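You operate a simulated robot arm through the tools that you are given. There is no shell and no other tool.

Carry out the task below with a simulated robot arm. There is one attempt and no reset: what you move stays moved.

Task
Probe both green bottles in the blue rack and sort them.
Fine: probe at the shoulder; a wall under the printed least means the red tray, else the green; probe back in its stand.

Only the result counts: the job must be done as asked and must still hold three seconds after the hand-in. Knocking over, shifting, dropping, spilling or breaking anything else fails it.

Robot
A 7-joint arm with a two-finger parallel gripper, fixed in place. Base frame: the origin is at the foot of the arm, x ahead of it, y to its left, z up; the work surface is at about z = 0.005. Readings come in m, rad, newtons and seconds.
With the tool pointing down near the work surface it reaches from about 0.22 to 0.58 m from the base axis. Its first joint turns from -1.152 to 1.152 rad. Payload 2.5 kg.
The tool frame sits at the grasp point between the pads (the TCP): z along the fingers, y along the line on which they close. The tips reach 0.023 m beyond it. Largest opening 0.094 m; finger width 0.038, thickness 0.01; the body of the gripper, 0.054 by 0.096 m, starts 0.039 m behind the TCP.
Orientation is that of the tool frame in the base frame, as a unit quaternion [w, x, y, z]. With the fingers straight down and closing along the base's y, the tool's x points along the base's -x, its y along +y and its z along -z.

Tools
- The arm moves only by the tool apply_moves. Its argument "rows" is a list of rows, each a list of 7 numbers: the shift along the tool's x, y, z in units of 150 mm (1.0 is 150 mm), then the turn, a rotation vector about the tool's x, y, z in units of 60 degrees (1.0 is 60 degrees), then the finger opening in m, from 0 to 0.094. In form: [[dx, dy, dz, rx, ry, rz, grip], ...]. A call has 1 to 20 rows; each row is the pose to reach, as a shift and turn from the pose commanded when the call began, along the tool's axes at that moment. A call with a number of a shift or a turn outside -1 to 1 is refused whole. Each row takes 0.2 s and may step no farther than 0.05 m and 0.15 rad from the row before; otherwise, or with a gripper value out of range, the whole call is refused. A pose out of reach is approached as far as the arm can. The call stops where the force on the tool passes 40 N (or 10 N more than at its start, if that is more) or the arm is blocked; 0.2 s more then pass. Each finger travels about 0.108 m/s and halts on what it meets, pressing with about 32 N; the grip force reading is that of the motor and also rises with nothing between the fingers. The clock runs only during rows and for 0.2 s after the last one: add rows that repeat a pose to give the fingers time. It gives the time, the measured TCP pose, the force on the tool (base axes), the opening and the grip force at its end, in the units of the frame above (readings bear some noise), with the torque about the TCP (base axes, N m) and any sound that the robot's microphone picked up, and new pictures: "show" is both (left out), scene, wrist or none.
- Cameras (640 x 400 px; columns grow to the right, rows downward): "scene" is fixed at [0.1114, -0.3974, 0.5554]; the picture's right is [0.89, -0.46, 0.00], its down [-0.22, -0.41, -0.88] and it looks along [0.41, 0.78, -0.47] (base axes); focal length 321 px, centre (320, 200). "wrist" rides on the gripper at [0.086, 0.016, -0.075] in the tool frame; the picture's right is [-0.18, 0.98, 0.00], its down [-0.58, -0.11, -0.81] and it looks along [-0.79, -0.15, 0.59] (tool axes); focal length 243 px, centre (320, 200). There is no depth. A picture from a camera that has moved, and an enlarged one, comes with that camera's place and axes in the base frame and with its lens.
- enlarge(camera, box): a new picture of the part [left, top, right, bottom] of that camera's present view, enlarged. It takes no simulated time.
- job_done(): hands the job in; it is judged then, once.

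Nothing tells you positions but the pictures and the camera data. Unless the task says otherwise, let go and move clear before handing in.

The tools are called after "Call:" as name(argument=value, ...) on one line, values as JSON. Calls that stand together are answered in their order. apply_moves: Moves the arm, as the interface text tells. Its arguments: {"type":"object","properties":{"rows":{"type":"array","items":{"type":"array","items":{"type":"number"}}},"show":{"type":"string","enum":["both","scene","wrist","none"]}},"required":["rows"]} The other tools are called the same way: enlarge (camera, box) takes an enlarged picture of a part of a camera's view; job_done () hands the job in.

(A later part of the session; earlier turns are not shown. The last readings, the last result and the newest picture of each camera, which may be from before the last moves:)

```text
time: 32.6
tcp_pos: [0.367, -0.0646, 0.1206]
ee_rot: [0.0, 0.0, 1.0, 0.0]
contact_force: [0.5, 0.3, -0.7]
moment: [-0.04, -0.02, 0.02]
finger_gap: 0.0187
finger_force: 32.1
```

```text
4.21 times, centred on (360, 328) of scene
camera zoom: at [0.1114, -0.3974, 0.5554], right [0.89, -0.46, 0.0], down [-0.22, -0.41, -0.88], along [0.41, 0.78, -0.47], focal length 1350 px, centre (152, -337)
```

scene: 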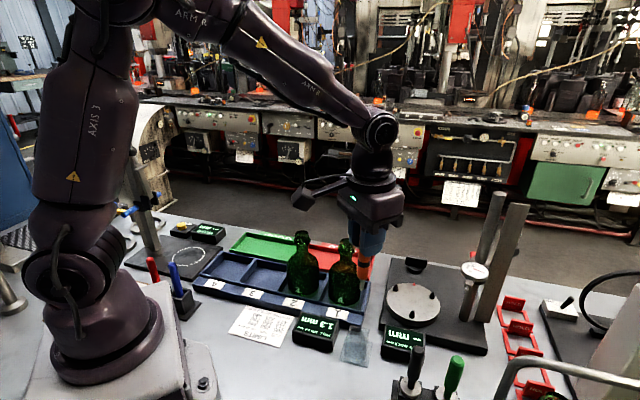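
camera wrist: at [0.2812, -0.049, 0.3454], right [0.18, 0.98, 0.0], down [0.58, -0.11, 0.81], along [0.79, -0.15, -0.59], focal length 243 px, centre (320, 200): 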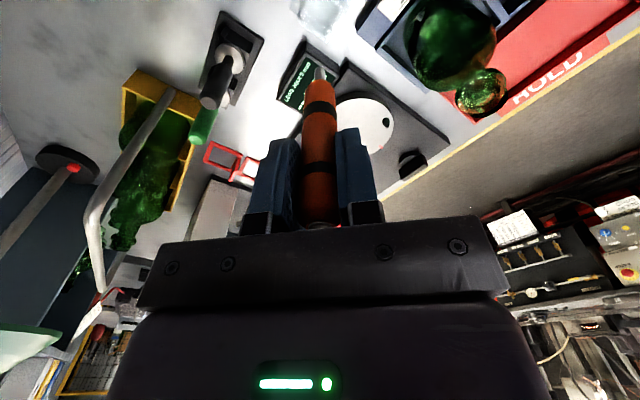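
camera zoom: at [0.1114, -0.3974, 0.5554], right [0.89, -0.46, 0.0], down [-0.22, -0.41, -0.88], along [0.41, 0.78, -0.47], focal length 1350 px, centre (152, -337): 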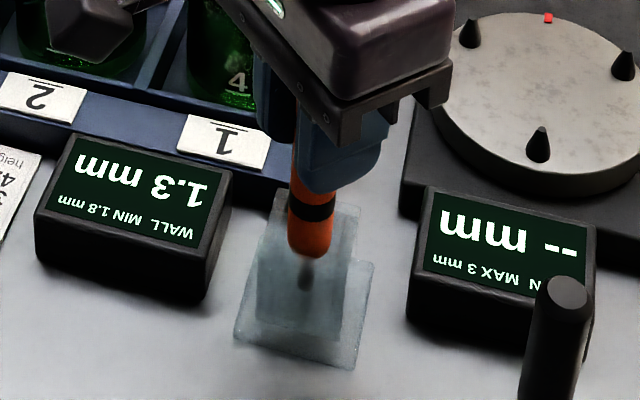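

The probe is going into the cup cleanly. About 8 mm left; lowering in small steps.

Call:
apply_moves(rows=[[-0.005, 0, 0.013, 0, 0, 0, 0.0], [-0.005, 0, 0.026, 0, 0, 0, 0.0], [-0.005, 0, 0.04, 0, 0, 0, 0.0], [-0.005, 0, 0.047, 0, 0, 0, 0.0], [-0.005, 0, 0.047, 0, 0, 0, 0.0]], show="none")

Call:
enlarge(camera="wrist", box=[220, 40, 420, 165])

Call:
enlarge(camera="scene", box=[325, 280, 395, 375])

```text
time: 33.8
tcp_pos: [0.3706, -0.064, 0.113]
ee_rot: [0.001, 0.0, 1.0, -0.001]
contact_force: [-5.5, 0.9, 22.7]
moment: [0.12, 0.58, -0.02]
finger_gap: 0.0188
finger_force: 31.6
```

```text
3.20 times, centred on (320, 102) of wrist
camera zoom: at [0.2838, -0.0481, 0.1873], right [0.18, 0.98, 0.0], down [0.58, -0.11, 0.81], along [0.79, -0.15, -0.59], focal length 776 px, centre (320, 512)
```

zoom: 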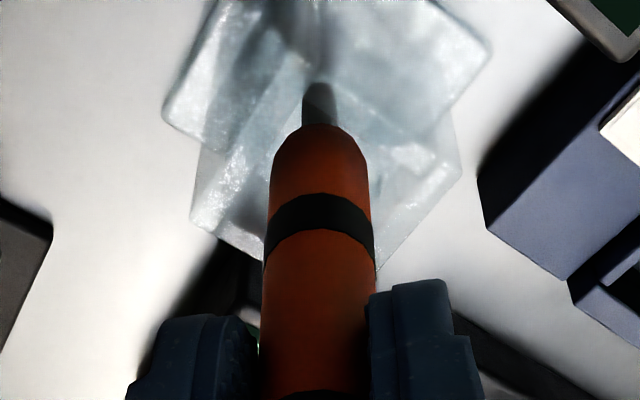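

```text
4.21 times, centred on (360, 328) of scene
camera zoom: at [0.1113, -0.3973, 0.5554], right [0.89, -0.46, 0.0], down [-0.22, -0.41, -0.88], along [0.41, 0.78, -0.47], focal length 1350 px, centre (152, -337)
```

zoom: 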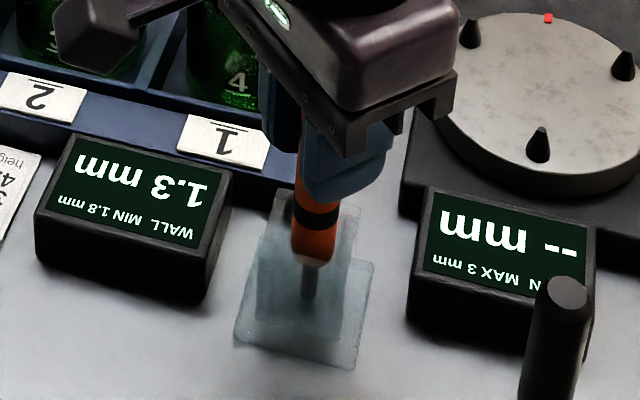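

The tip has bottomed (22 N up) with a slight side load in x. I'll ease up ~1 mm and shift -1.5 mm in x before releasing.

Call:
apply_moves(rows=[[0.005, 0, -0.007, 0, 0, 0, 0.0], [0.01, 0, -0.008, 0, 0, 0, 0.0], [0.01, 0, -0.008, 0, 0, 0, 0.0]], show="none")

```text
time: 34.6
tcp_pos: [0.3675, -0.0663, 0.114]
ee_rot: [0.0, 0.0, 1.0, 0.001]
contact_force: [0.3, -0.3, 0.3]
moment: [0.0, -0.01, -0.02]
finger_gap: 0.0186
finger_force: 32.2
```

Side load gone. Releasing the probe gently.

Call:
apply_moves(rows=[[0, 0, 0.003, 0, 0, 0, 0.0], [0, 0, 0.003, 0, 0, 0, 0.022], [0, 0, 0.003, 0, 0, 0, 0.03], [0, 0, 0.003, 0, 0, 0, 0.06], [0, 0, 0.003, 0, 0, 0, 0.06], [0, 0, 0.003, 0, 0, 0, 0.06]])

Call:
enlarge(camera="wrist", box=[220, 60, 420, 220])

Call:
enlarge(camera="scene", box=[325, 280, 395, 375])

```text
time: 36.0
tcp_pos: [0.3682, -0.0651, 0.1141]
ee_rot: [0.0, 0.0, 1.0, 0.0]
contact_force: [0.5, 0.2, -0.2]
moment: [-0.02, 0.0, 0.02]
finger_gap: 0.0602
finger_force: 0.1
camera wrist: at [0.2817, -0.0483, 0.1881], right [0.18, 0.98, 0.0], down [0.58, -0.11, 0.81], along [0.79, -0.15, -0.59], focal length 243 px, centre (320, 200)
```

scene: 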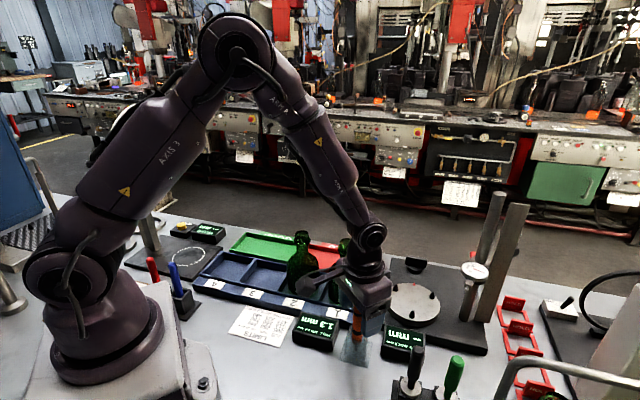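
wrist: 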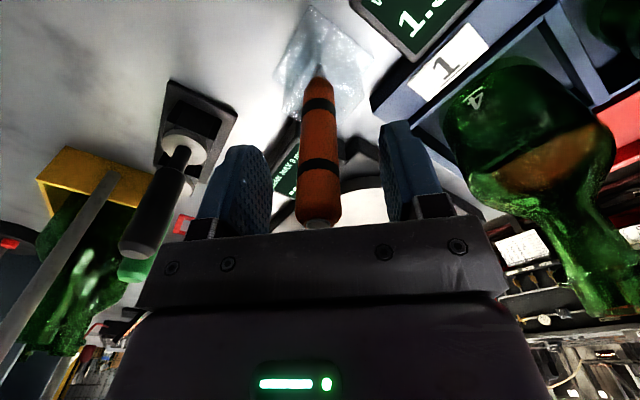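

```text
2.50 times, centred on (320, 140) of wrist
camera zoom: at [0.2817, -0.0483, 0.1881], right [0.18, 0.98, 0.0], down [0.58, -0.11, 0.81], along [0.79, -0.15, -0.59], focal length 606 px, centre (320, 350)
```

zoom: 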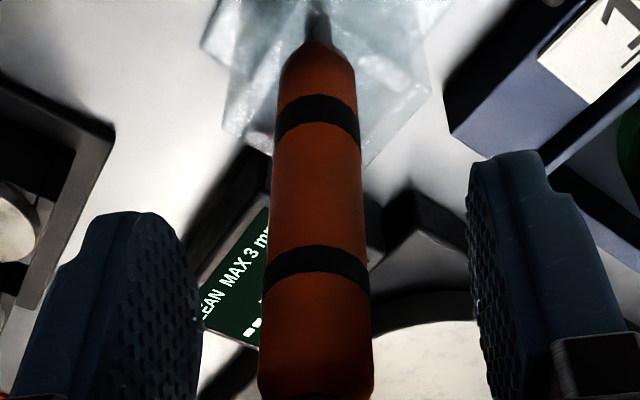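

```text
4.21 times, centred on (360, 328) of scene
camera zoom: at [0.1114, -0.3974, 0.5554], right [0.89, -0.46, 0.0], down [-0.22, -0.41, -0.88], along [0.41, 0.78, -0.47], focal length 1350 px, centre (152, -337)
```

zoom: 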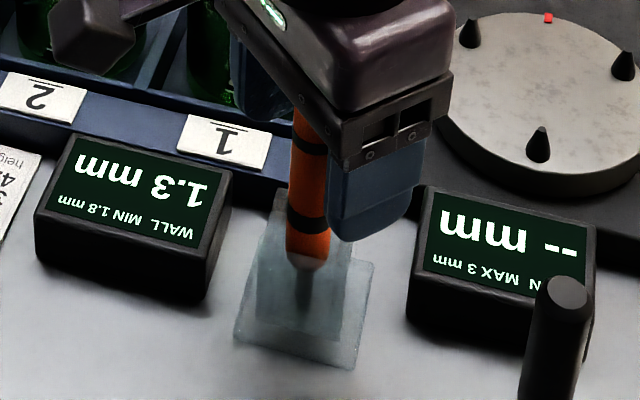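

The probe stands free in its cup. I'll rise straight up clear of it and inspect.

Call:
apply_moves(rows=[[0, 0, -0.15, 0, 0, 0, 0.06], [0, 0, -0.35, 0, 0, 0, 0.06], [0, 0, -0.6, 0, 0, 0, 0.06], [0, 0, -0.9, 0, 0, 0, 0.06], [0, 0, -0.9, 0, 0, 0, 0.06]])

Call:
enlarge(camera="wrist", box=[260, 0, 400, 90])

Call:
enlarge(camera="scene", box=[325, 280, 395, 375])

Call:
enlarge(camera="scene", box=[260, 220, 400, 320])

Call:
enlarge(camera="wrist", box=[380, 0, 580, 125])

```text
time: 37.2
tcp_pos: [0.368, -0.0644, 0.2496]
ee_rot: [0.001, 0.0, 1.0, 0.0]
contact_force: [0.2, -0.4, 0.4]
moment: [-0.01, 0.0, 0.0]
finger_gap: 0.0601
finger_force: 0.0
camera wrist: at [0.2822, -0.0494, 0.3237], right [0.18, 0.98, 0.0], down [0.58, -0.11, 0.81], along [0.79, -0.15, -0.59], focal length 243 px, centre (320, 200)
```

scene: 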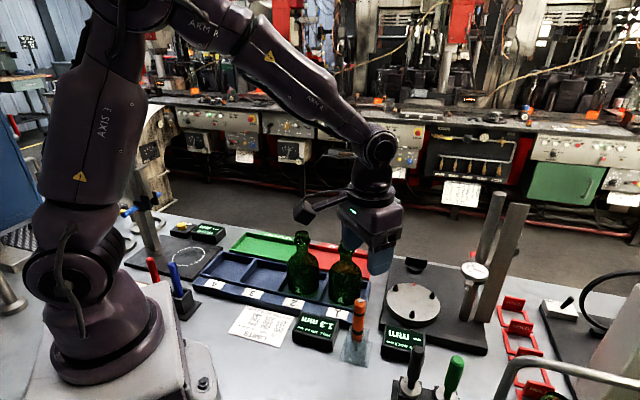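
wrist: 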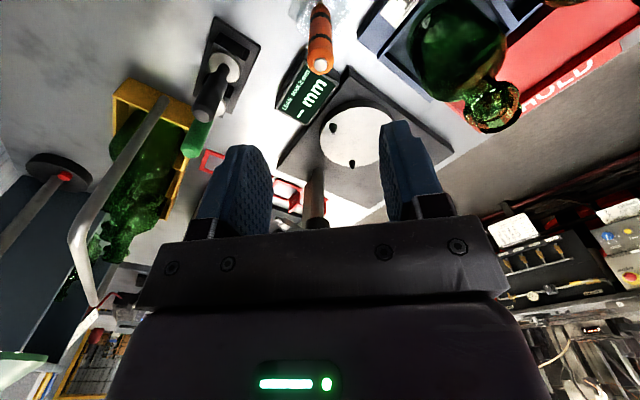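

```text
4.44 times, centred on (330, 45) of wrist
camera zoom: at [0.2822, -0.0494, 0.3237], right [0.18, 0.98, 0.0], down [0.58, -0.11, 0.81], along [0.79, -0.15, -0.59], focal length 1078 px, centre (276, 889)
```

zoom: 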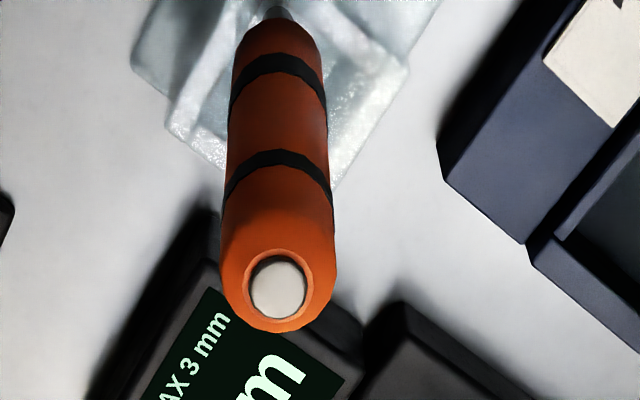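

```text
4.21 times, centred on (360, 328) of scene
camera zoom: at [0.1114, -0.3974, 0.5554], right [0.89, -0.46, 0.0], down [-0.22, -0.41, -0.88], along [0.41, 0.78, -0.47], focal length 1350 px, centre (152, -337)
```

zoom: 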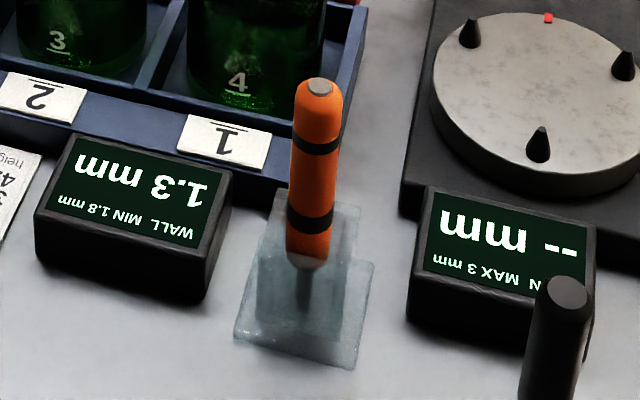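

```text
4.00 times, centred on (330, 270) of scene
camera zoom: at [0.1114, -0.3974, 0.5554], right [0.89, -0.46, 0.0], down [-0.22, -0.41, -0.88], along [0.41, 0.78, -0.47], focal length 1283 px, centre (280, -80)
```

zoom: 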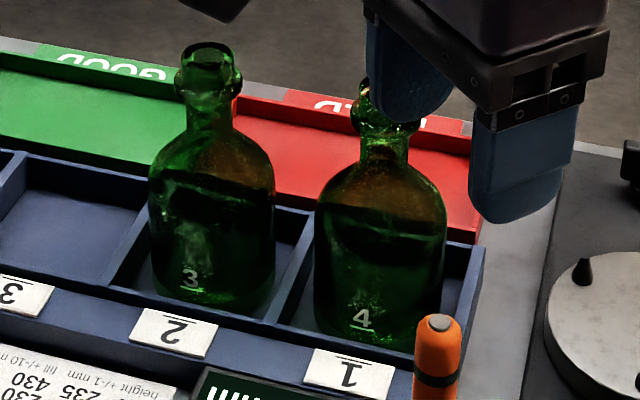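

```text
3.20 times, centred on (480, 62) of wrist
camera zoom: at [0.2822, -0.0494, 0.3237], right [0.18, 0.98, 0.0], down [0.58, -0.11, 0.81], along [0.79, -0.15, -0.59], focal length 776 px, centre (-192, 640)
```

zoom: 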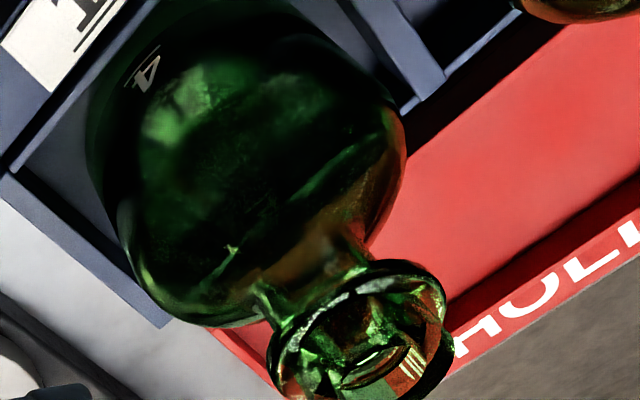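

The probe stands in its cup as before. Next I'll go above bottle "4" and look down to centre on its lip.

Call:
apply_moves(rows=[[-0.08, 0.21, -0.1, 0, 0, 0, 0.07], [-0.16, 0.42, -0.2, 0, 0, 0, 0.08], [-0.24, 0.63, -0.2, 0, 0, 0, 0.08], [-0.32, 0.843, -0.2, 0, 0, 0, 0.08], [-0.32, 0.843, -0.2, 0, 0, 0, 0.08]])

Call:
enlarge(camera="wrist", box=[240, 0, 400, 100])

```text
time: 38.4
tcp_pos: [0.418, 0.062, 0.2781]
ee_rot: [0.0, 0.0, 1.0, -0.001]
contact_force: [0.0, -0.6, 0.1]
moment: [-0.02, -0.05, 0.01]
finger_gap: 0.0801
finger_force: 0.2
camera wrist: at [0.3316, 0.0782, 0.3522], right [0.18, 0.98, 0.0], down [0.58, -0.11, 0.81], along [0.79, -0.15, -0.59], focal length 243 px, centre (320, 200)
```

scene: 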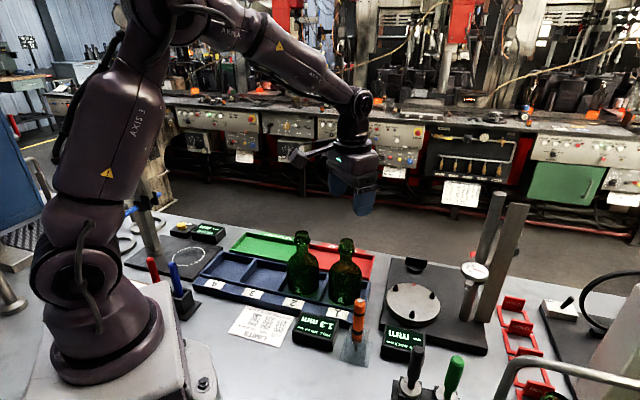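
wrist: 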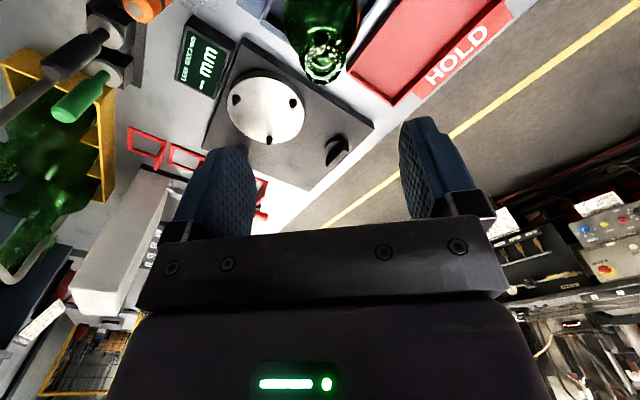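

```text
4.00 times, centred on (320, 50) of wrist
camera zoom: at [0.3316, 0.0782, 0.3522], right [0.18, 0.98, 0.0], down [0.58, -0.11, 0.81], along [0.79, -0.15, -0.59], focal length 970 px, centre (320, 800)
```

zoom: 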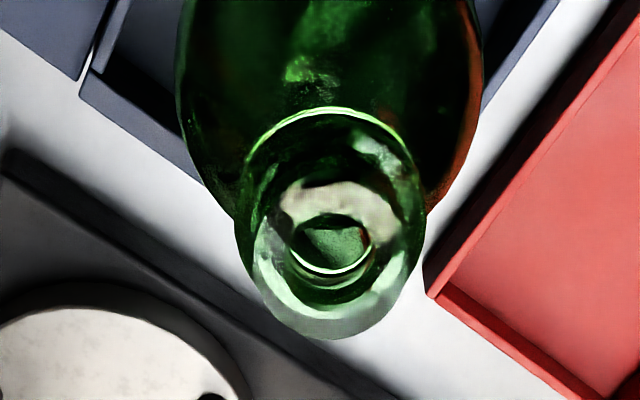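

Bottle "4" axis is about (0.415, 0.065) with lip top z≈0.165. I'll centre on it and lower to just above the lip to re-check.

Call:
apply_moves(rows=[[0.018, 0.019, 0.25, 0, 0, 0, 0.08], [0.018, 0.019, 0.5, 0, 0, 0, 0.08], [0.018, 0.019, 0.5, 0, 0, 0, 0.08]])

Call:
enlarge(camera="wrist", box=[200, 30, 440, 180])

Call:
enlarge(camera="scene", box=[270, 200, 430, 320])

```text
time: 39.2
tcp_pos: [0.4121, 0.065, 0.1997]
ee_rot: [0.001, 0.0, 1.0, -0.001]
contact_force: [0.4, 0.9, 0.7]
moment: [0.01, -0.03, 0.02]
finger_gap: 0.0801
finger_force: 0.0
camera wrist: at [0.3256, 0.0807, 0.2753], right [0.18, 0.98, 0.0], down [0.58, -0.11, 0.81], along [0.79, -0.15, -0.59], focal length 243 px, centre (320, 200)
```

scene: 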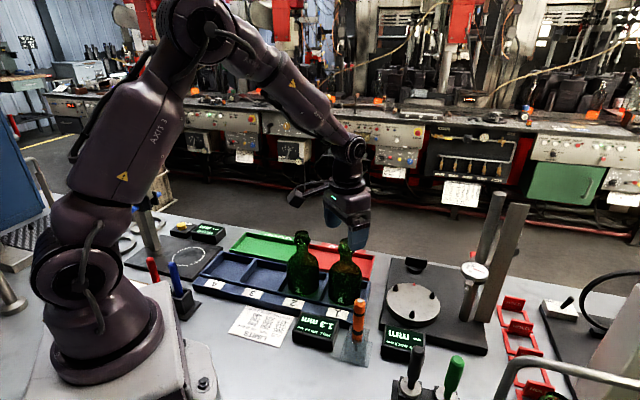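
wrist: 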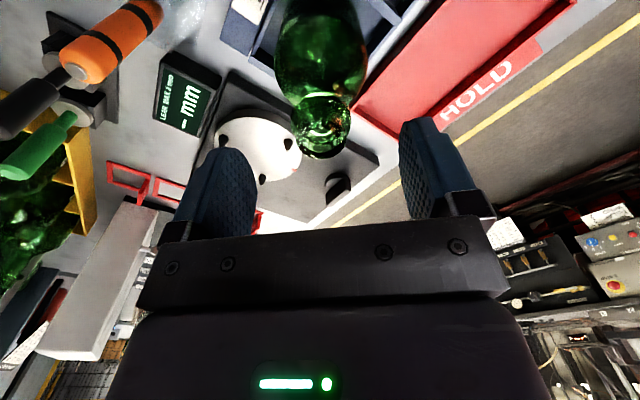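

```text
2.67 times, centred on (320, 105) of wrist
camera zoom: at [0.3256, 0.0807, 0.2753], right [0.18, 0.98, 0.0], down [0.58, -0.11, 0.81], along [0.79, -0.15, -0.59], focal length 647 px, centre (320, 453)
```

zoom: 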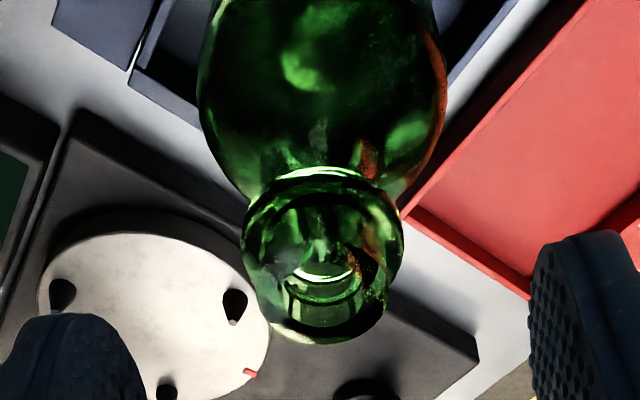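

```text
3.33 times, centred on (350, 260) of scene
camera zoom: at [0.1114, -0.3974, 0.5554], right [0.89, -0.46, 0.0], down [-0.22, -0.41, -0.88], along [0.41, 0.78, -0.47], focal length 1069 px, centre (220, 0)
```

zoom: 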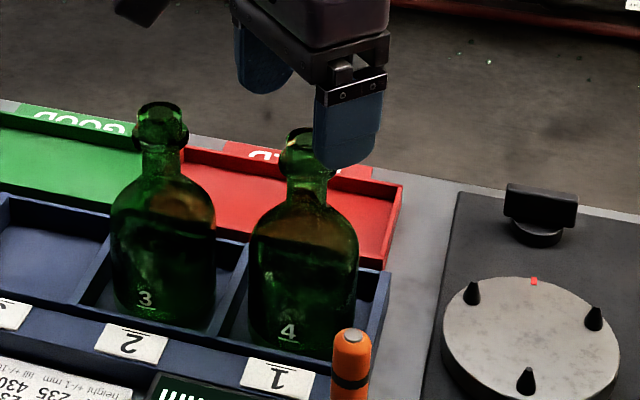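

Aligned: bottle axis (0.414, 0.065), lip top z≈0.165. Lowering around the lip to TCP z≈0.145.

Call:
apply_moves(rows=[[-0.016, 0.001, 0.1, 0, 0, 0, 0.08], [-0.016, 0.001, 0.2, 0, 0, 0, 0.08], [-0.016, 0.001, 0.3, 0, 0, 0, 0.08], [-0.016, 0.001, 0.365, 0, 0, 0, 0.08], [-0.016, 0.001, 0.365, 0, 0, 0, 0.08]])

Call:
enlarge(camera="wrist", box=[200, 60, 440, 220])

Call:
enlarge(camera="scene", box=[270, 210, 410, 310])

```text
time: 40.4
tcp_pos: [0.4137, 0.0646, 0.1499]
ee_rot: [0.001, 0.001, 1.0, 0.001]
contact_force: [0.5, 0.3, -0.1]
moment: [0.02, -0.03, 0.03]
finger_gap: 0.0799
finger_force: 0.0
camera wrist: at [0.3282, 0.0813, 0.2226], right [0.18, 0.98, 0.0], down [0.58, -0.11, 0.81], along [0.79, -0.15, -0.59], focal length 243 px, centre (320, 200)
```

scene: 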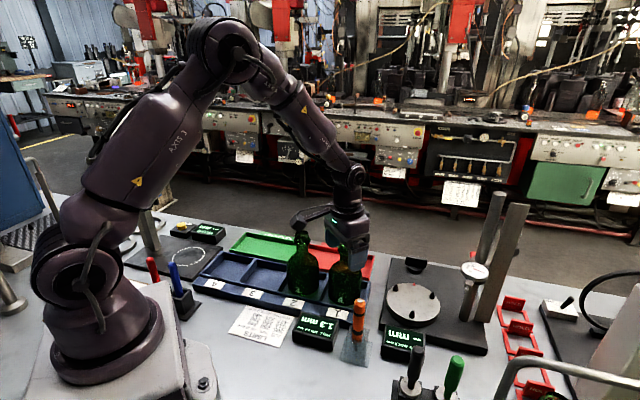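
wrist: 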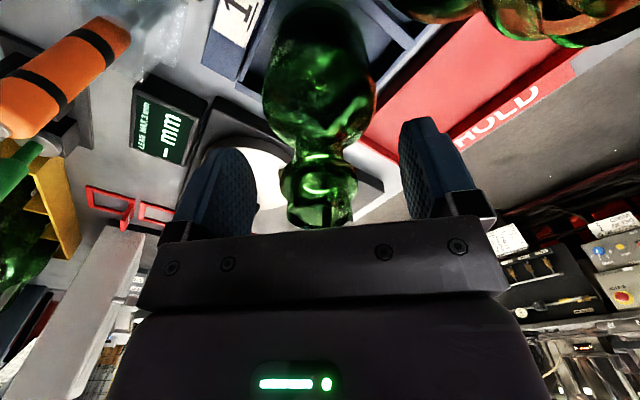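

```text
2.50 times, centred on (320, 140) of wrist
camera zoom: at [0.3282, 0.0813, 0.2226], right [0.18, 0.98, 0.0], down [0.58, -0.11, 0.81], along [0.79, -0.15, -0.59], focal length 606 px, centre (320, 350)
```

zoom: 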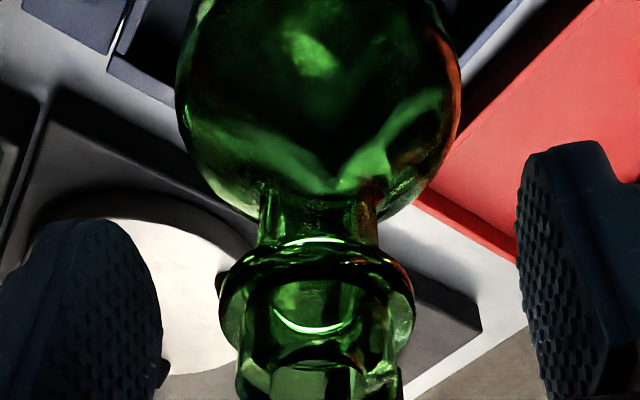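

```text
4.00 times, centred on (340, 260) of scene
camera zoom: at [0.1114, -0.3974, 0.5554], right [0.89, -0.46, 0.0], down [-0.22, -0.41, -0.88], along [0.41, 0.78, -0.47], focal length 1283 px, centre (240, -40)
```

zoom: 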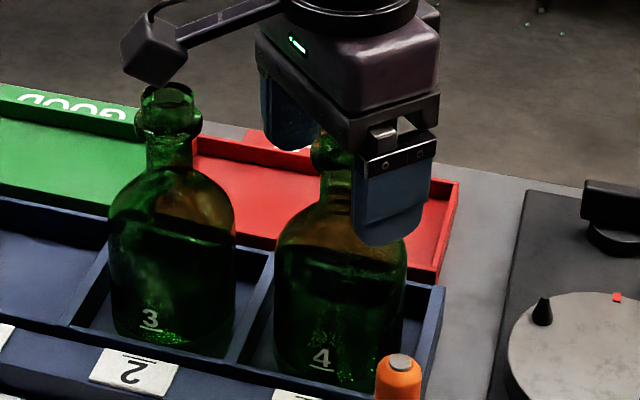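

The lip collar is centred between the pads. Closing on it.

Call:
apply_moves(rows=[[0, 0, 0.02, 0, 0, 0, 0.06], [0, 0, 0.02, 0, 0, 0, 0.045], [0, 0, 0.02, 0, 0, 0, 0.03], [0, 0, 0.02, 0, 0, 0, 0.0], [0, 0, 0.02, 0, 0, 0, 0.0], [0, 0, 0.02, 0, 0, 0, 0.0]])

Call:
enlarge(camera="wrist", box=[200, 60, 440, 220])

```text
time: 41.8
tcp_pos: [0.4148, 0.0643, 0.1453]
ee_rot: [0.001, -0.001, 1.0, 0.0]
contact_force: [0.2, -0.5, -0.2]
moment: [0.0, -0.06, -0.05]
finger_gap: 0.0364
finger_force: 31.9
camera wrist: at [0.3286, 0.0813, 0.2203], right [0.18, 0.98, 0.0], down [0.58, -0.11, 0.81], along [0.79, -0.15, -0.59], focal length 243 px, centre (320, 200)
```

scene: 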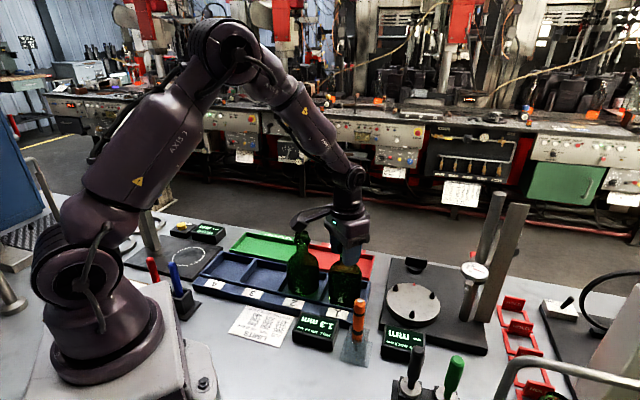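
wrist: 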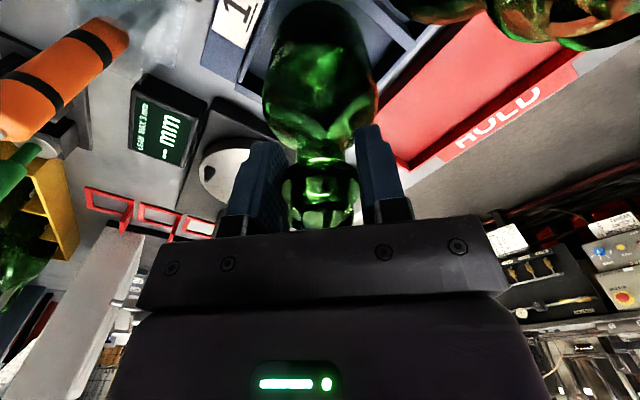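

```text
2.50 times, centred on (320, 140) of wrist
camera zoom: at [0.3286, 0.0813, 0.2203], right [0.18, 0.98, 0.0], down [0.58, -0.11, 0.81], along [0.79, -0.15, -0.59], focal length 606 px, centre (320, 350)
```

zoom: 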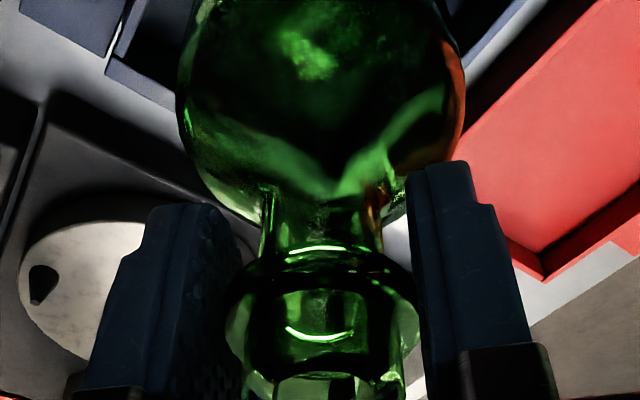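

Grip holds at 36 mm. Lifting bottle "4" straight up 10 cm.

Call:
apply_moves(rows=[[0, 0, -0.05, 0, 0, 0, 0.0], [0, 0, -0.13, 0, 0, 0, 0.0], [0, 0, -0.25, 0, 0, 0, 0.0], [0, 0, -0.4, 0, 0, 0, 0.0], [0, 0, -0.55, 0, 0, 0, 0.0], [0, 0, -0.7, 0, 0, 0, 0.0], [0, 0, -0.7, 0, 0, 0, 0.0]])

Call:
enlarge(camera="scene", box=[250, 180, 430, 320])

```text
time: 43.4
tcp_pos: [0.4156, 0.0633, 0.253]
ee_rot: [0.0, 0.0, 1.0, 0.001]
contact_force: [0.8, 0.5, -3.1]
moment: [-0.02, -0.01, -0.03]
finger_gap: 0.0365
finger_force: 32.1
camera wrist: at [0.3294, 0.0795, 0.3258], right [0.18, 0.98, 0.0], down [0.58, -0.11, 0.81], along [0.79, -0.15, -0.59], focal length 243 px, centre (320, 200)
```

scene: 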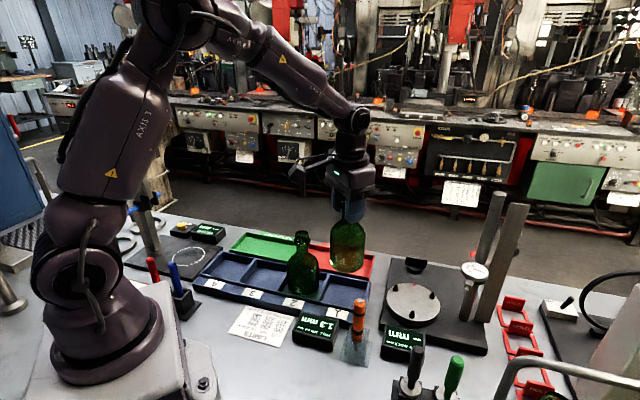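
wrist: 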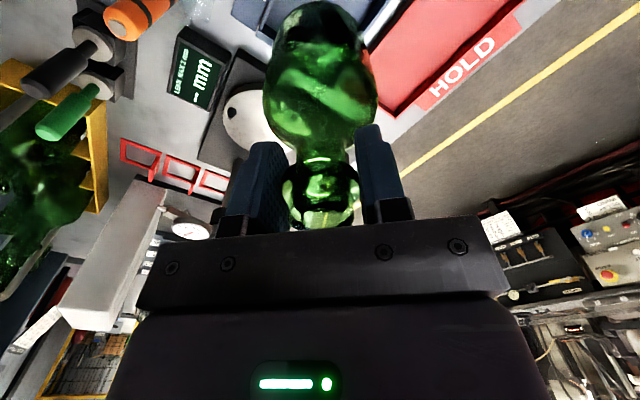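

```text
2.86 times, centred on (340, 250) of scene
camera zoom: at [0.1114, -0.3974, 0.5553], right [0.89, -0.46, 0.0], down [-0.22, -0.41, -0.88], along [0.41, 0.78, -0.47], focal length 916 px, centre (263, 57)
```

zoom: 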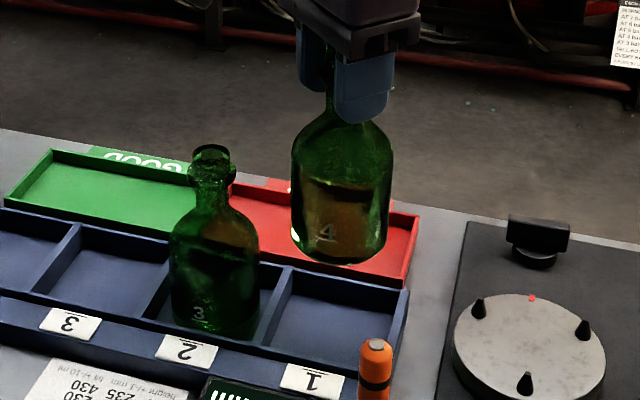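

Bottle "4" is lifted and hangs straight (about 3 N). I'll carry it around the outside of bottle "3" toward the green tray.

Call:
apply_moves(rows=[[-0.083, 0.133, 0, 0, 0, 0, 0.0], [-0.187, 0.3, 0, 0, 0, 0, 0.0], [-0.28, 0.467, 0, 0, 0, 0, 0.0], [-0.3, 0.667, 0, 0, 0, 0, 0.0], [-0.167, 0.833, 0, 0, 0, 0, 0.0], [-0.033, 0.967, 0, 0, 0, 0, 0.0], [-0.033, 0.967, 0, 0, 0, 0, 0.0]])

```text
time: 45.0
tcp_pos: [0.4193, 0.2119, 0.2517]
ee_rot: [0.0, -0.001, 1.0, 0.0]
contact_force: [-0.3, -0.4, -4.2]
moment: [0.01, -0.01, -0.03]
finger_gap: 0.0363
finger_force: 32.3
camera wrist: at [0.334, 0.2271, 0.3265], right [0.18, 0.98, 0.0], down [0.58, -0.11, 0.81], along [0.79, -0.15, -0.59], focal length 243 px, centre (320, 200)
```

scene: 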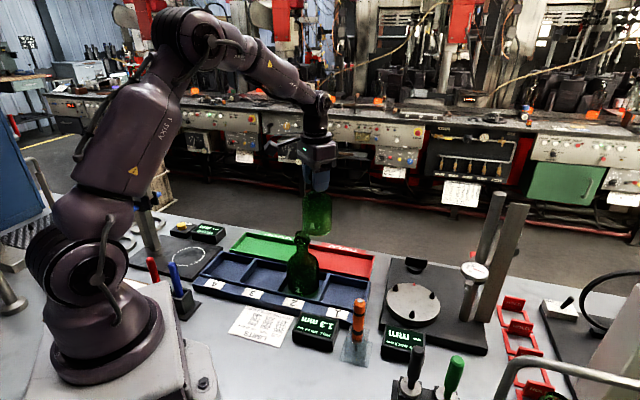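
wrist: 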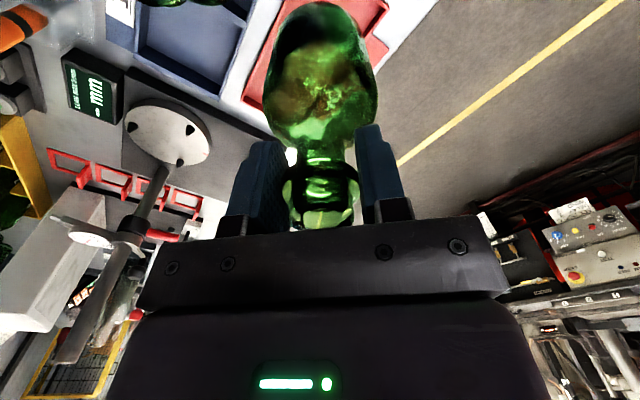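

Moving on to above the green tray centre (≈(0.321, 0.310)).

Call:
apply_moves(rows=[[0.12, 0.12, 0, 0, 0, 0, 0.0], [0.26, 0.26, 0, 0, 0, 0, 0.0], [0.4, 0.4, 0, 0, 0, 0, 0.0], [0.53, 0.53, 0, 0, 0, 0, 0.0], [0.657, 0.653, 0, 0, 0, 0, 0.0], [0.657, 0.653, 0, 0, 0, 0, 0.0]])

Call:
enlarge(camera="scene", box=[200, 170, 380, 310])

Call:
enlarge(camera="wrist", box=[180, 0, 460, 180])

```text
time: 46.4
tcp_pos: [0.3225, 0.309, 0.2488]
ee_rot: [0.002, 0.0, 1.0, -0.001]
contact_force: [0.0, -0.3, -3.4]
moment: [0.02, 0.01, -0.02]
finger_gap: 0.0362
finger_force: 32.4
camera wrist: at [0.236, 0.3261, 0.3227], right [0.18, 0.98, 0.0], down [0.58, -0.11, 0.81], along [0.79, -0.15, -0.59], focal length 243 px, centre (320, 200)
```

scene: 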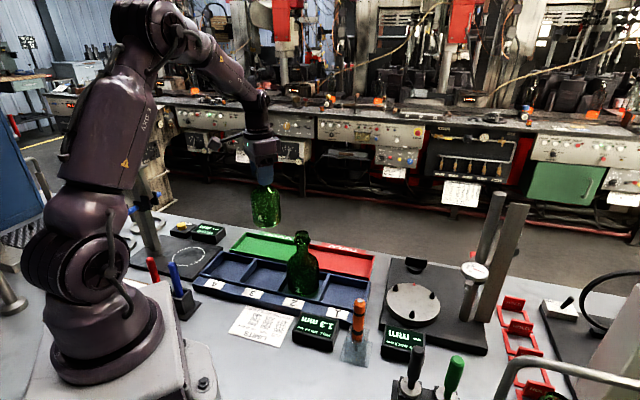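
wrist: 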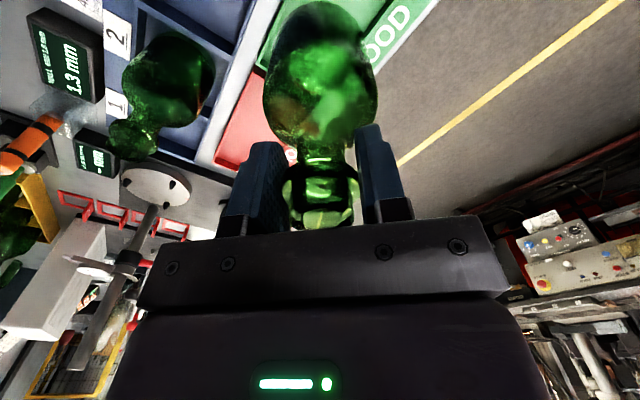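

```text
2.86 times, centred on (290, 240) of scene
camera zoom: at [0.1114, -0.3973, 0.5554], right [0.89, -0.46, 0.0], down [-0.22, -0.41, -0.88], along [0.41, 0.78, -0.47], focal length 916 px, centre (406, 86)
```

zoom: 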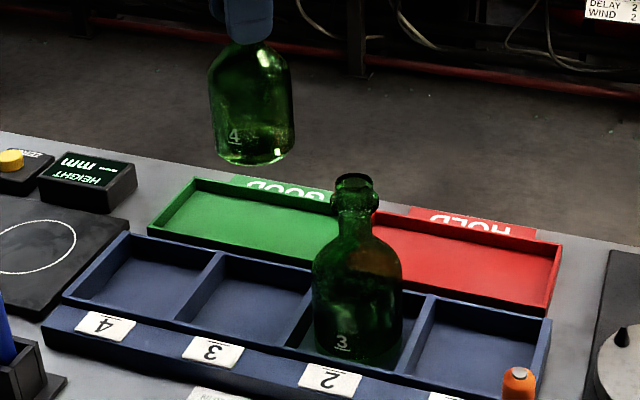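

```text
2.22 times, centred on (320, 90) of wrist
camera zoom: at [0.236, 0.3261, 0.3227], right [0.18, 0.98, 0.0], down [0.58, -0.11, 0.81], along [0.79, -0.15, -0.59], focal length 539 px, centre (320, 444)
```

zoom: 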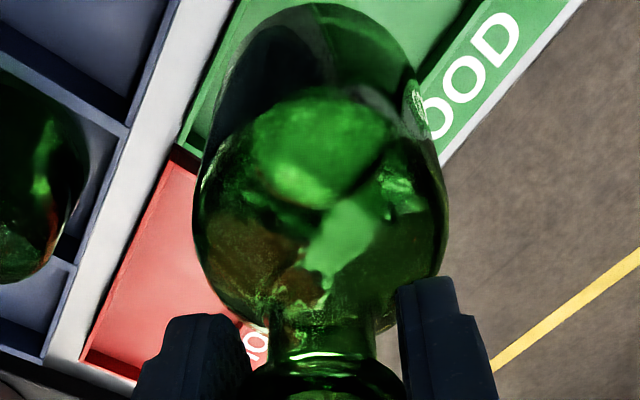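

The bottle hangs above the green tray. I'll zoom in to pin down the tray's narrow-direction centre before lowering.

Call:
enlarge(camera="wrist", box=[240, 0, 440, 80])

Call:
enlarge(camera="scene", box=[220, 215, 330, 285])

Call:
enlarge(camera="scene", box=[320, 230, 400, 290])

```text
3.20 times, centred on (340, 40) of wrist
camera zoom: at [0.236, 0.3261, 0.3227], right [0.18, 0.98, 0.0], down [0.58, -0.11, 0.81], along [0.79, -0.15, -0.59], focal length 776 px, centre (256, 712)
```

zoom: 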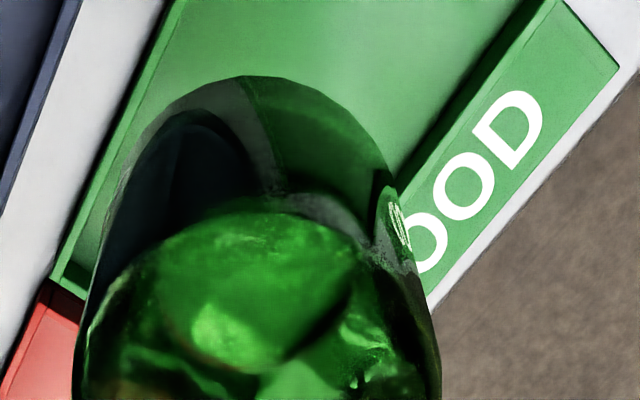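

```text
5.71 times, centred on (275, 250) of scene
camera zoom: at [0.1114, -0.3973, 0.5554], right [0.89, -0.46, 0.0], down [-0.22, -0.41, -0.88], along [0.41, 0.78, -0.47], focal length 1833 px, centre (577, -86)
```

zoom: 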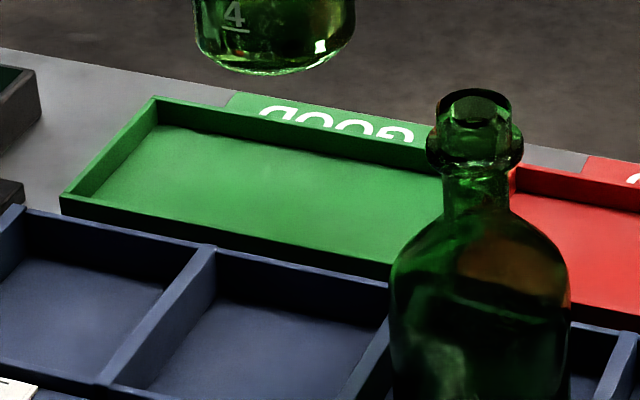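

```text
6.67 times, centred on (360, 260) of scene
camera zoom: at [0.1114, -0.3973, 0.5554], right [0.89, -0.46, 0.0], down [-0.22, -0.41, -0.88], along [0.41, 0.78, -0.47], focal length 2138 px, centre (53, -200)
```

zoom: 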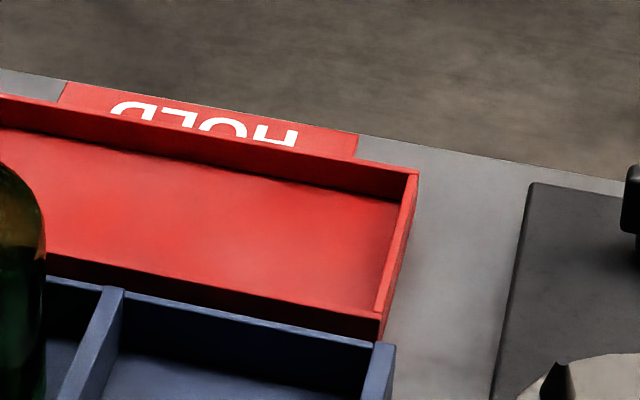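

The tray strip's centre line is x+y≈0.648, so the bottle needs to shift to about (0.325, 0.323). Shifting, then lowering to ~1 cm above the tray floor.

Call:
apply_moves(rows=[[-0.02, 0.09, 0.0, 0, 0, 0, 0.0], [-0.02, 0.09, 0.1, 0, 0, 0, 0.0], [-0.02, 0.09, 0.25, 0, 0, 0, 0.0], [-0.02, 0.09, 0.4, 0, 0, 0, 0.0], [-0.02, 0.09, 0.52, 0, 0, 0, 0.0], [-0.02, 0.09, 0.58, 0, 0, 0, 0.0], [-0.02, 0.09, 0.58, 0, 0, 0, 0.0]])

Call:
enlarge(camera="scene", box=[210, 190, 330, 285])

Call:
enlarge(camera="wrist", box=[220, 0, 420, 110])

```text
time: 48.0
tcp_pos: [0.3263, 0.3231, 0.1624]
ee_rot: [0.0, 0.0, 1.0, 0.0]
contact_force: [-1.0, 0.2, -3.2]
moment: [-0.01, 0.01, -0.02]
finger_gap: 0.0364
finger_force: 32.1
camera wrist: at [0.2397, 0.3395, 0.2369], right [0.18, 0.98, 0.0], down [0.58, -0.11, 0.81], along [0.79, -0.15, -0.59], focal length 243 px, centre (320, 200)
```

scene: 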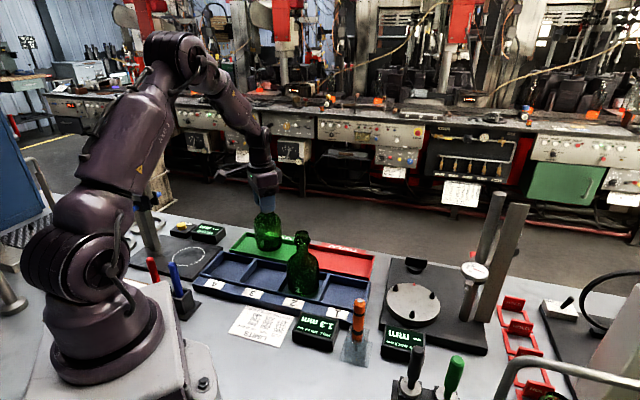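
wrist: 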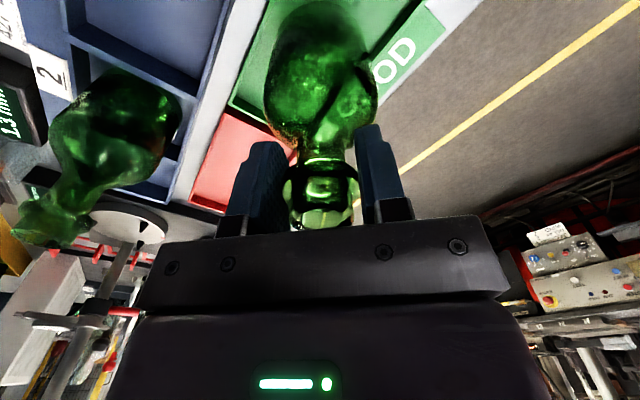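

```text
4.21 times, centred on (270, 238) of scene
camera zoom: at [0.1114, -0.3973, 0.5554], right [0.89, -0.46, 0.0], down [-0.22, -0.41, -0.88], along [0.41, 0.78, -0.47], focal length 1350 px, centre (530, 42)
```

zoom: 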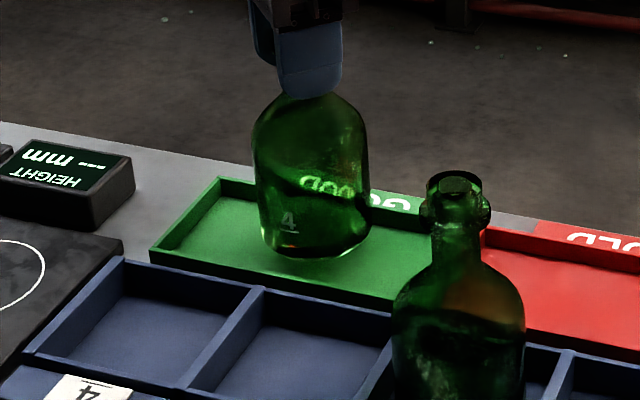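

```text
3.20 times, centred on (320, 55) of wrist
camera zoom: at [0.2397, 0.3395, 0.2369], right [0.18, 0.98, 0.0], down [0.58, -0.11, 0.81], along [0.79, -0.15, -0.59], focal length 776 px, centre (320, 664)
```

zoom: 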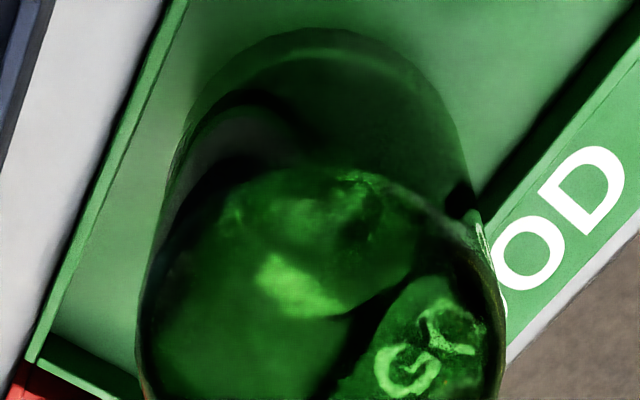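

Well centred over the green tray. Lowering slowly until the base touches.

Call:
apply_moves(rows=[[0, 0, 0.03, 0, 0, 0, 0.0], [0, 0, 0.06, 0, 0, 0, 0.0], [0, 0, 0.08, 0, 0, 0, 0.0], [0, 0, 0.09, 0, 0, 0, 0.0], [0, 0, 0.09, 0, 0, 0, 0.0]], show="none")

Call:
enlarge(camera="scene", box=[210, 190, 330, 285])

```text
time: 49.2
tcp_pos: [0.3262, 0.322, 0.1504]
ee_rot: [0.0, 0.001, 1.0, 0.0]
contact_force: [0.9, -0.6, -3.2]
moment: [0.03, -0.01, 0.0]
finger_gap: 0.0366
finger_force: 31.8
```

```text
4.21 times, centred on (270, 238) of scene
camera zoom: at [0.1114, -0.3973, 0.5554], right [0.89, -0.46, 0.0], down [-0.22, -0.41, -0.88], along [0.41, 0.78, -0.47], focal length 1350 px, centre (530, 42)
```

zoom: 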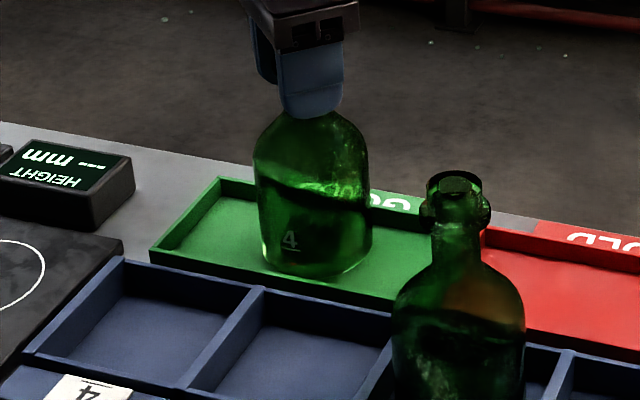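

Still 3 N of hanging weight. Creeping down 1.5 mm per row.

Call:
apply_moves(rows=[[0, 0, 0.01, 0, 0, 0, 0.0], [0, 0, 0.02, 0, 0, 0, 0.0], [0, 0, 0.027, 0, 0, 0, 0.0], [0, 0, 0.027, 0, 0, 0, 0.0]], show="none")

```text
time: 50.2
tcp_pos: [0.3248, 0.3223, 0.1472]
ee_rot: [0.001, 0.0, 1.0, 0.001]
contact_force: [0.1, -0.3, -3.2]
moment: [0.04, 0.02, -0.01]
finger_gap: 0.0362
finger_force: 32.0
```

Call:
apply_moves(rows=[[0, 0, 0.007, 0, 0, 0, 0.0], [0, 0, 0.013, 0, 0, 0, 0.0], [0, 0, 0.013, 0, 0, 0, 0.0]], show="none")

Call:
enlarge(camera="scene", box=[220, 200, 330, 285])

```text
time: 51.0
tcp_pos: [0.3251, 0.3228, 0.1463]
ee_rot: [0.001, 0.0, 1.0, 0.001]
contact_force: [-4.1, -7.2, 29.0]
moment: [-0.1, 0.37, 0.02]
finger_gap: 0.0367
finger_force: 31.9
```

```text
4.71 times, centred on (275, 242) of scene
camera zoom: at [0.1113, -0.3975, 0.5553], right [0.89, -0.46, 0.0], down [-0.22, -0.41, -0.88], along [0.41, 0.78, -0.47], focal length 1509 px, centre (532, 0)
```

zoom: 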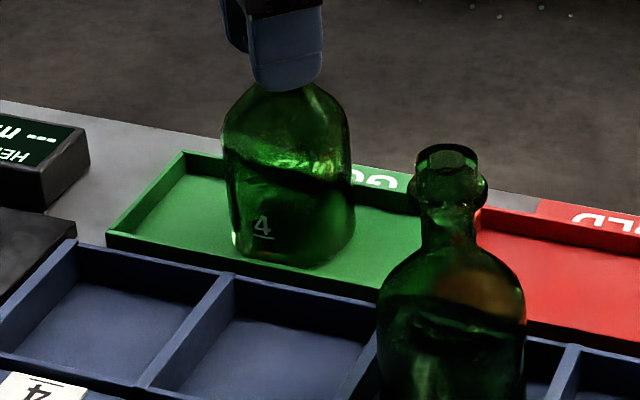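

Base touched the tray floor. Easing off ~0.7 mm to unload, then opening.

Call:
apply_moves(rows=[[0, 0, -0.004, 0, 0, 0, 0.0], [0, 0, -0.005, 0, 0, 0, 0.0], [0, 0, -0.005, 0, 0, 0, 0.0]], show="none")

```text
time: 51.8
tcp_pos: [0.3253, 0.3215, 0.1461]
ee_rot: [0.002, -0.001, 1.0, 0.001]
contact_force: [-4.6, -3.9, 28.1]
moment: [0.04, -0.2, 0.01]
finger_gap: 0.0361
finger_force: 31.9
```

Call:
apply_moves(rows=[[0, 0, -0.004, 0, 0, 0, 0.0], [0, 0, -0.006, 0, 0, 0, 0.0], [0, 0, -0.006, 0, 0, 0, 0.0]], show="none")

```text
time: 52.6
tcp_pos: [0.3241, 0.3209, 0.147]
ee_rot: [0.002, 0.0, 1.0, 0.0]
contact_force: [4.7, 2.3, 14.5]
moment: [0.2, -0.85, 0.0]
finger_gap: 0.0363
finger_force: 32.3
```

Call:
apply_moves(rows=[[0, 0, -0.003, 0, 0, 0, 0.0], [0, 0, -0.004, 0, 0, 0, 0.0], [0, 0, -0.004, 0, 0, 0, 0.0]], show="none")

Call:
enlarge(camera="scene", box=[220, 200, 330, 285])

Call:
enlarge(camera="wrist", box=[200, 0, 440, 220])

```text
time: 53.4
tcp_pos: [0.3236, 0.321, 0.1463]
ee_rot: [-0.001, -0.001, 1.0, -0.002]
contact_force: [1.8, 0.9, 3.3]
moment: [0.16, -0.55, 0.0]
finger_gap: 0.0363
finger_force: 31.9
```

```text
4.71 times, centred on (275, 242) of scene
camera zoom: at [0.1114, -0.3974, 0.5553], right [0.89, -0.46, 0.0], down [-0.22, -0.41, -0.88], along [0.41, 0.78, -0.47], focal length 1509 px, centre (532, 0)
```

zoom: 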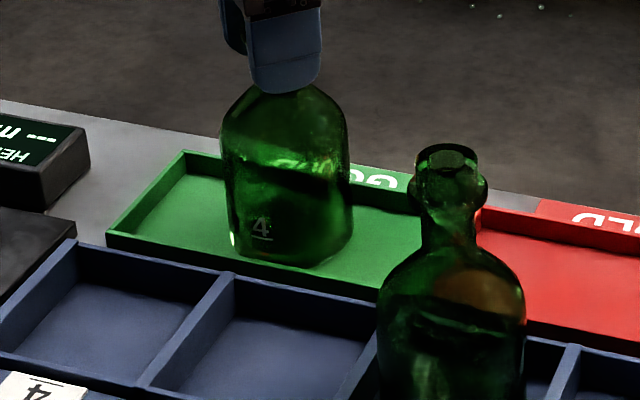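

```text
1.82 times, centred on (320, 110) of wrist
camera zoom: at [0.2376, 0.3374, 0.2199], right [0.18, 0.98, 0.0], down [0.58, -0.11, 0.81], along [0.79, -0.15, -0.59], focal length 441 px, centre (320, 364)
```

zoom: 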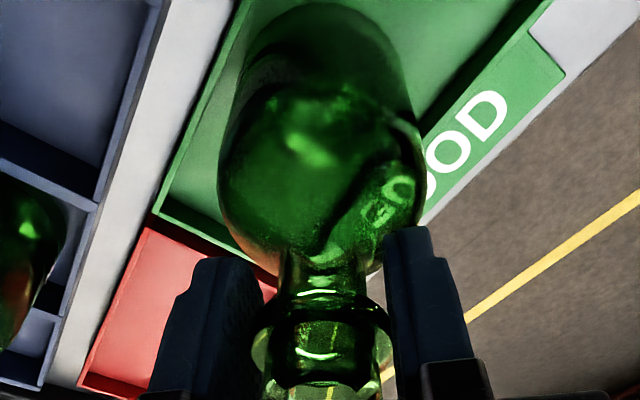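

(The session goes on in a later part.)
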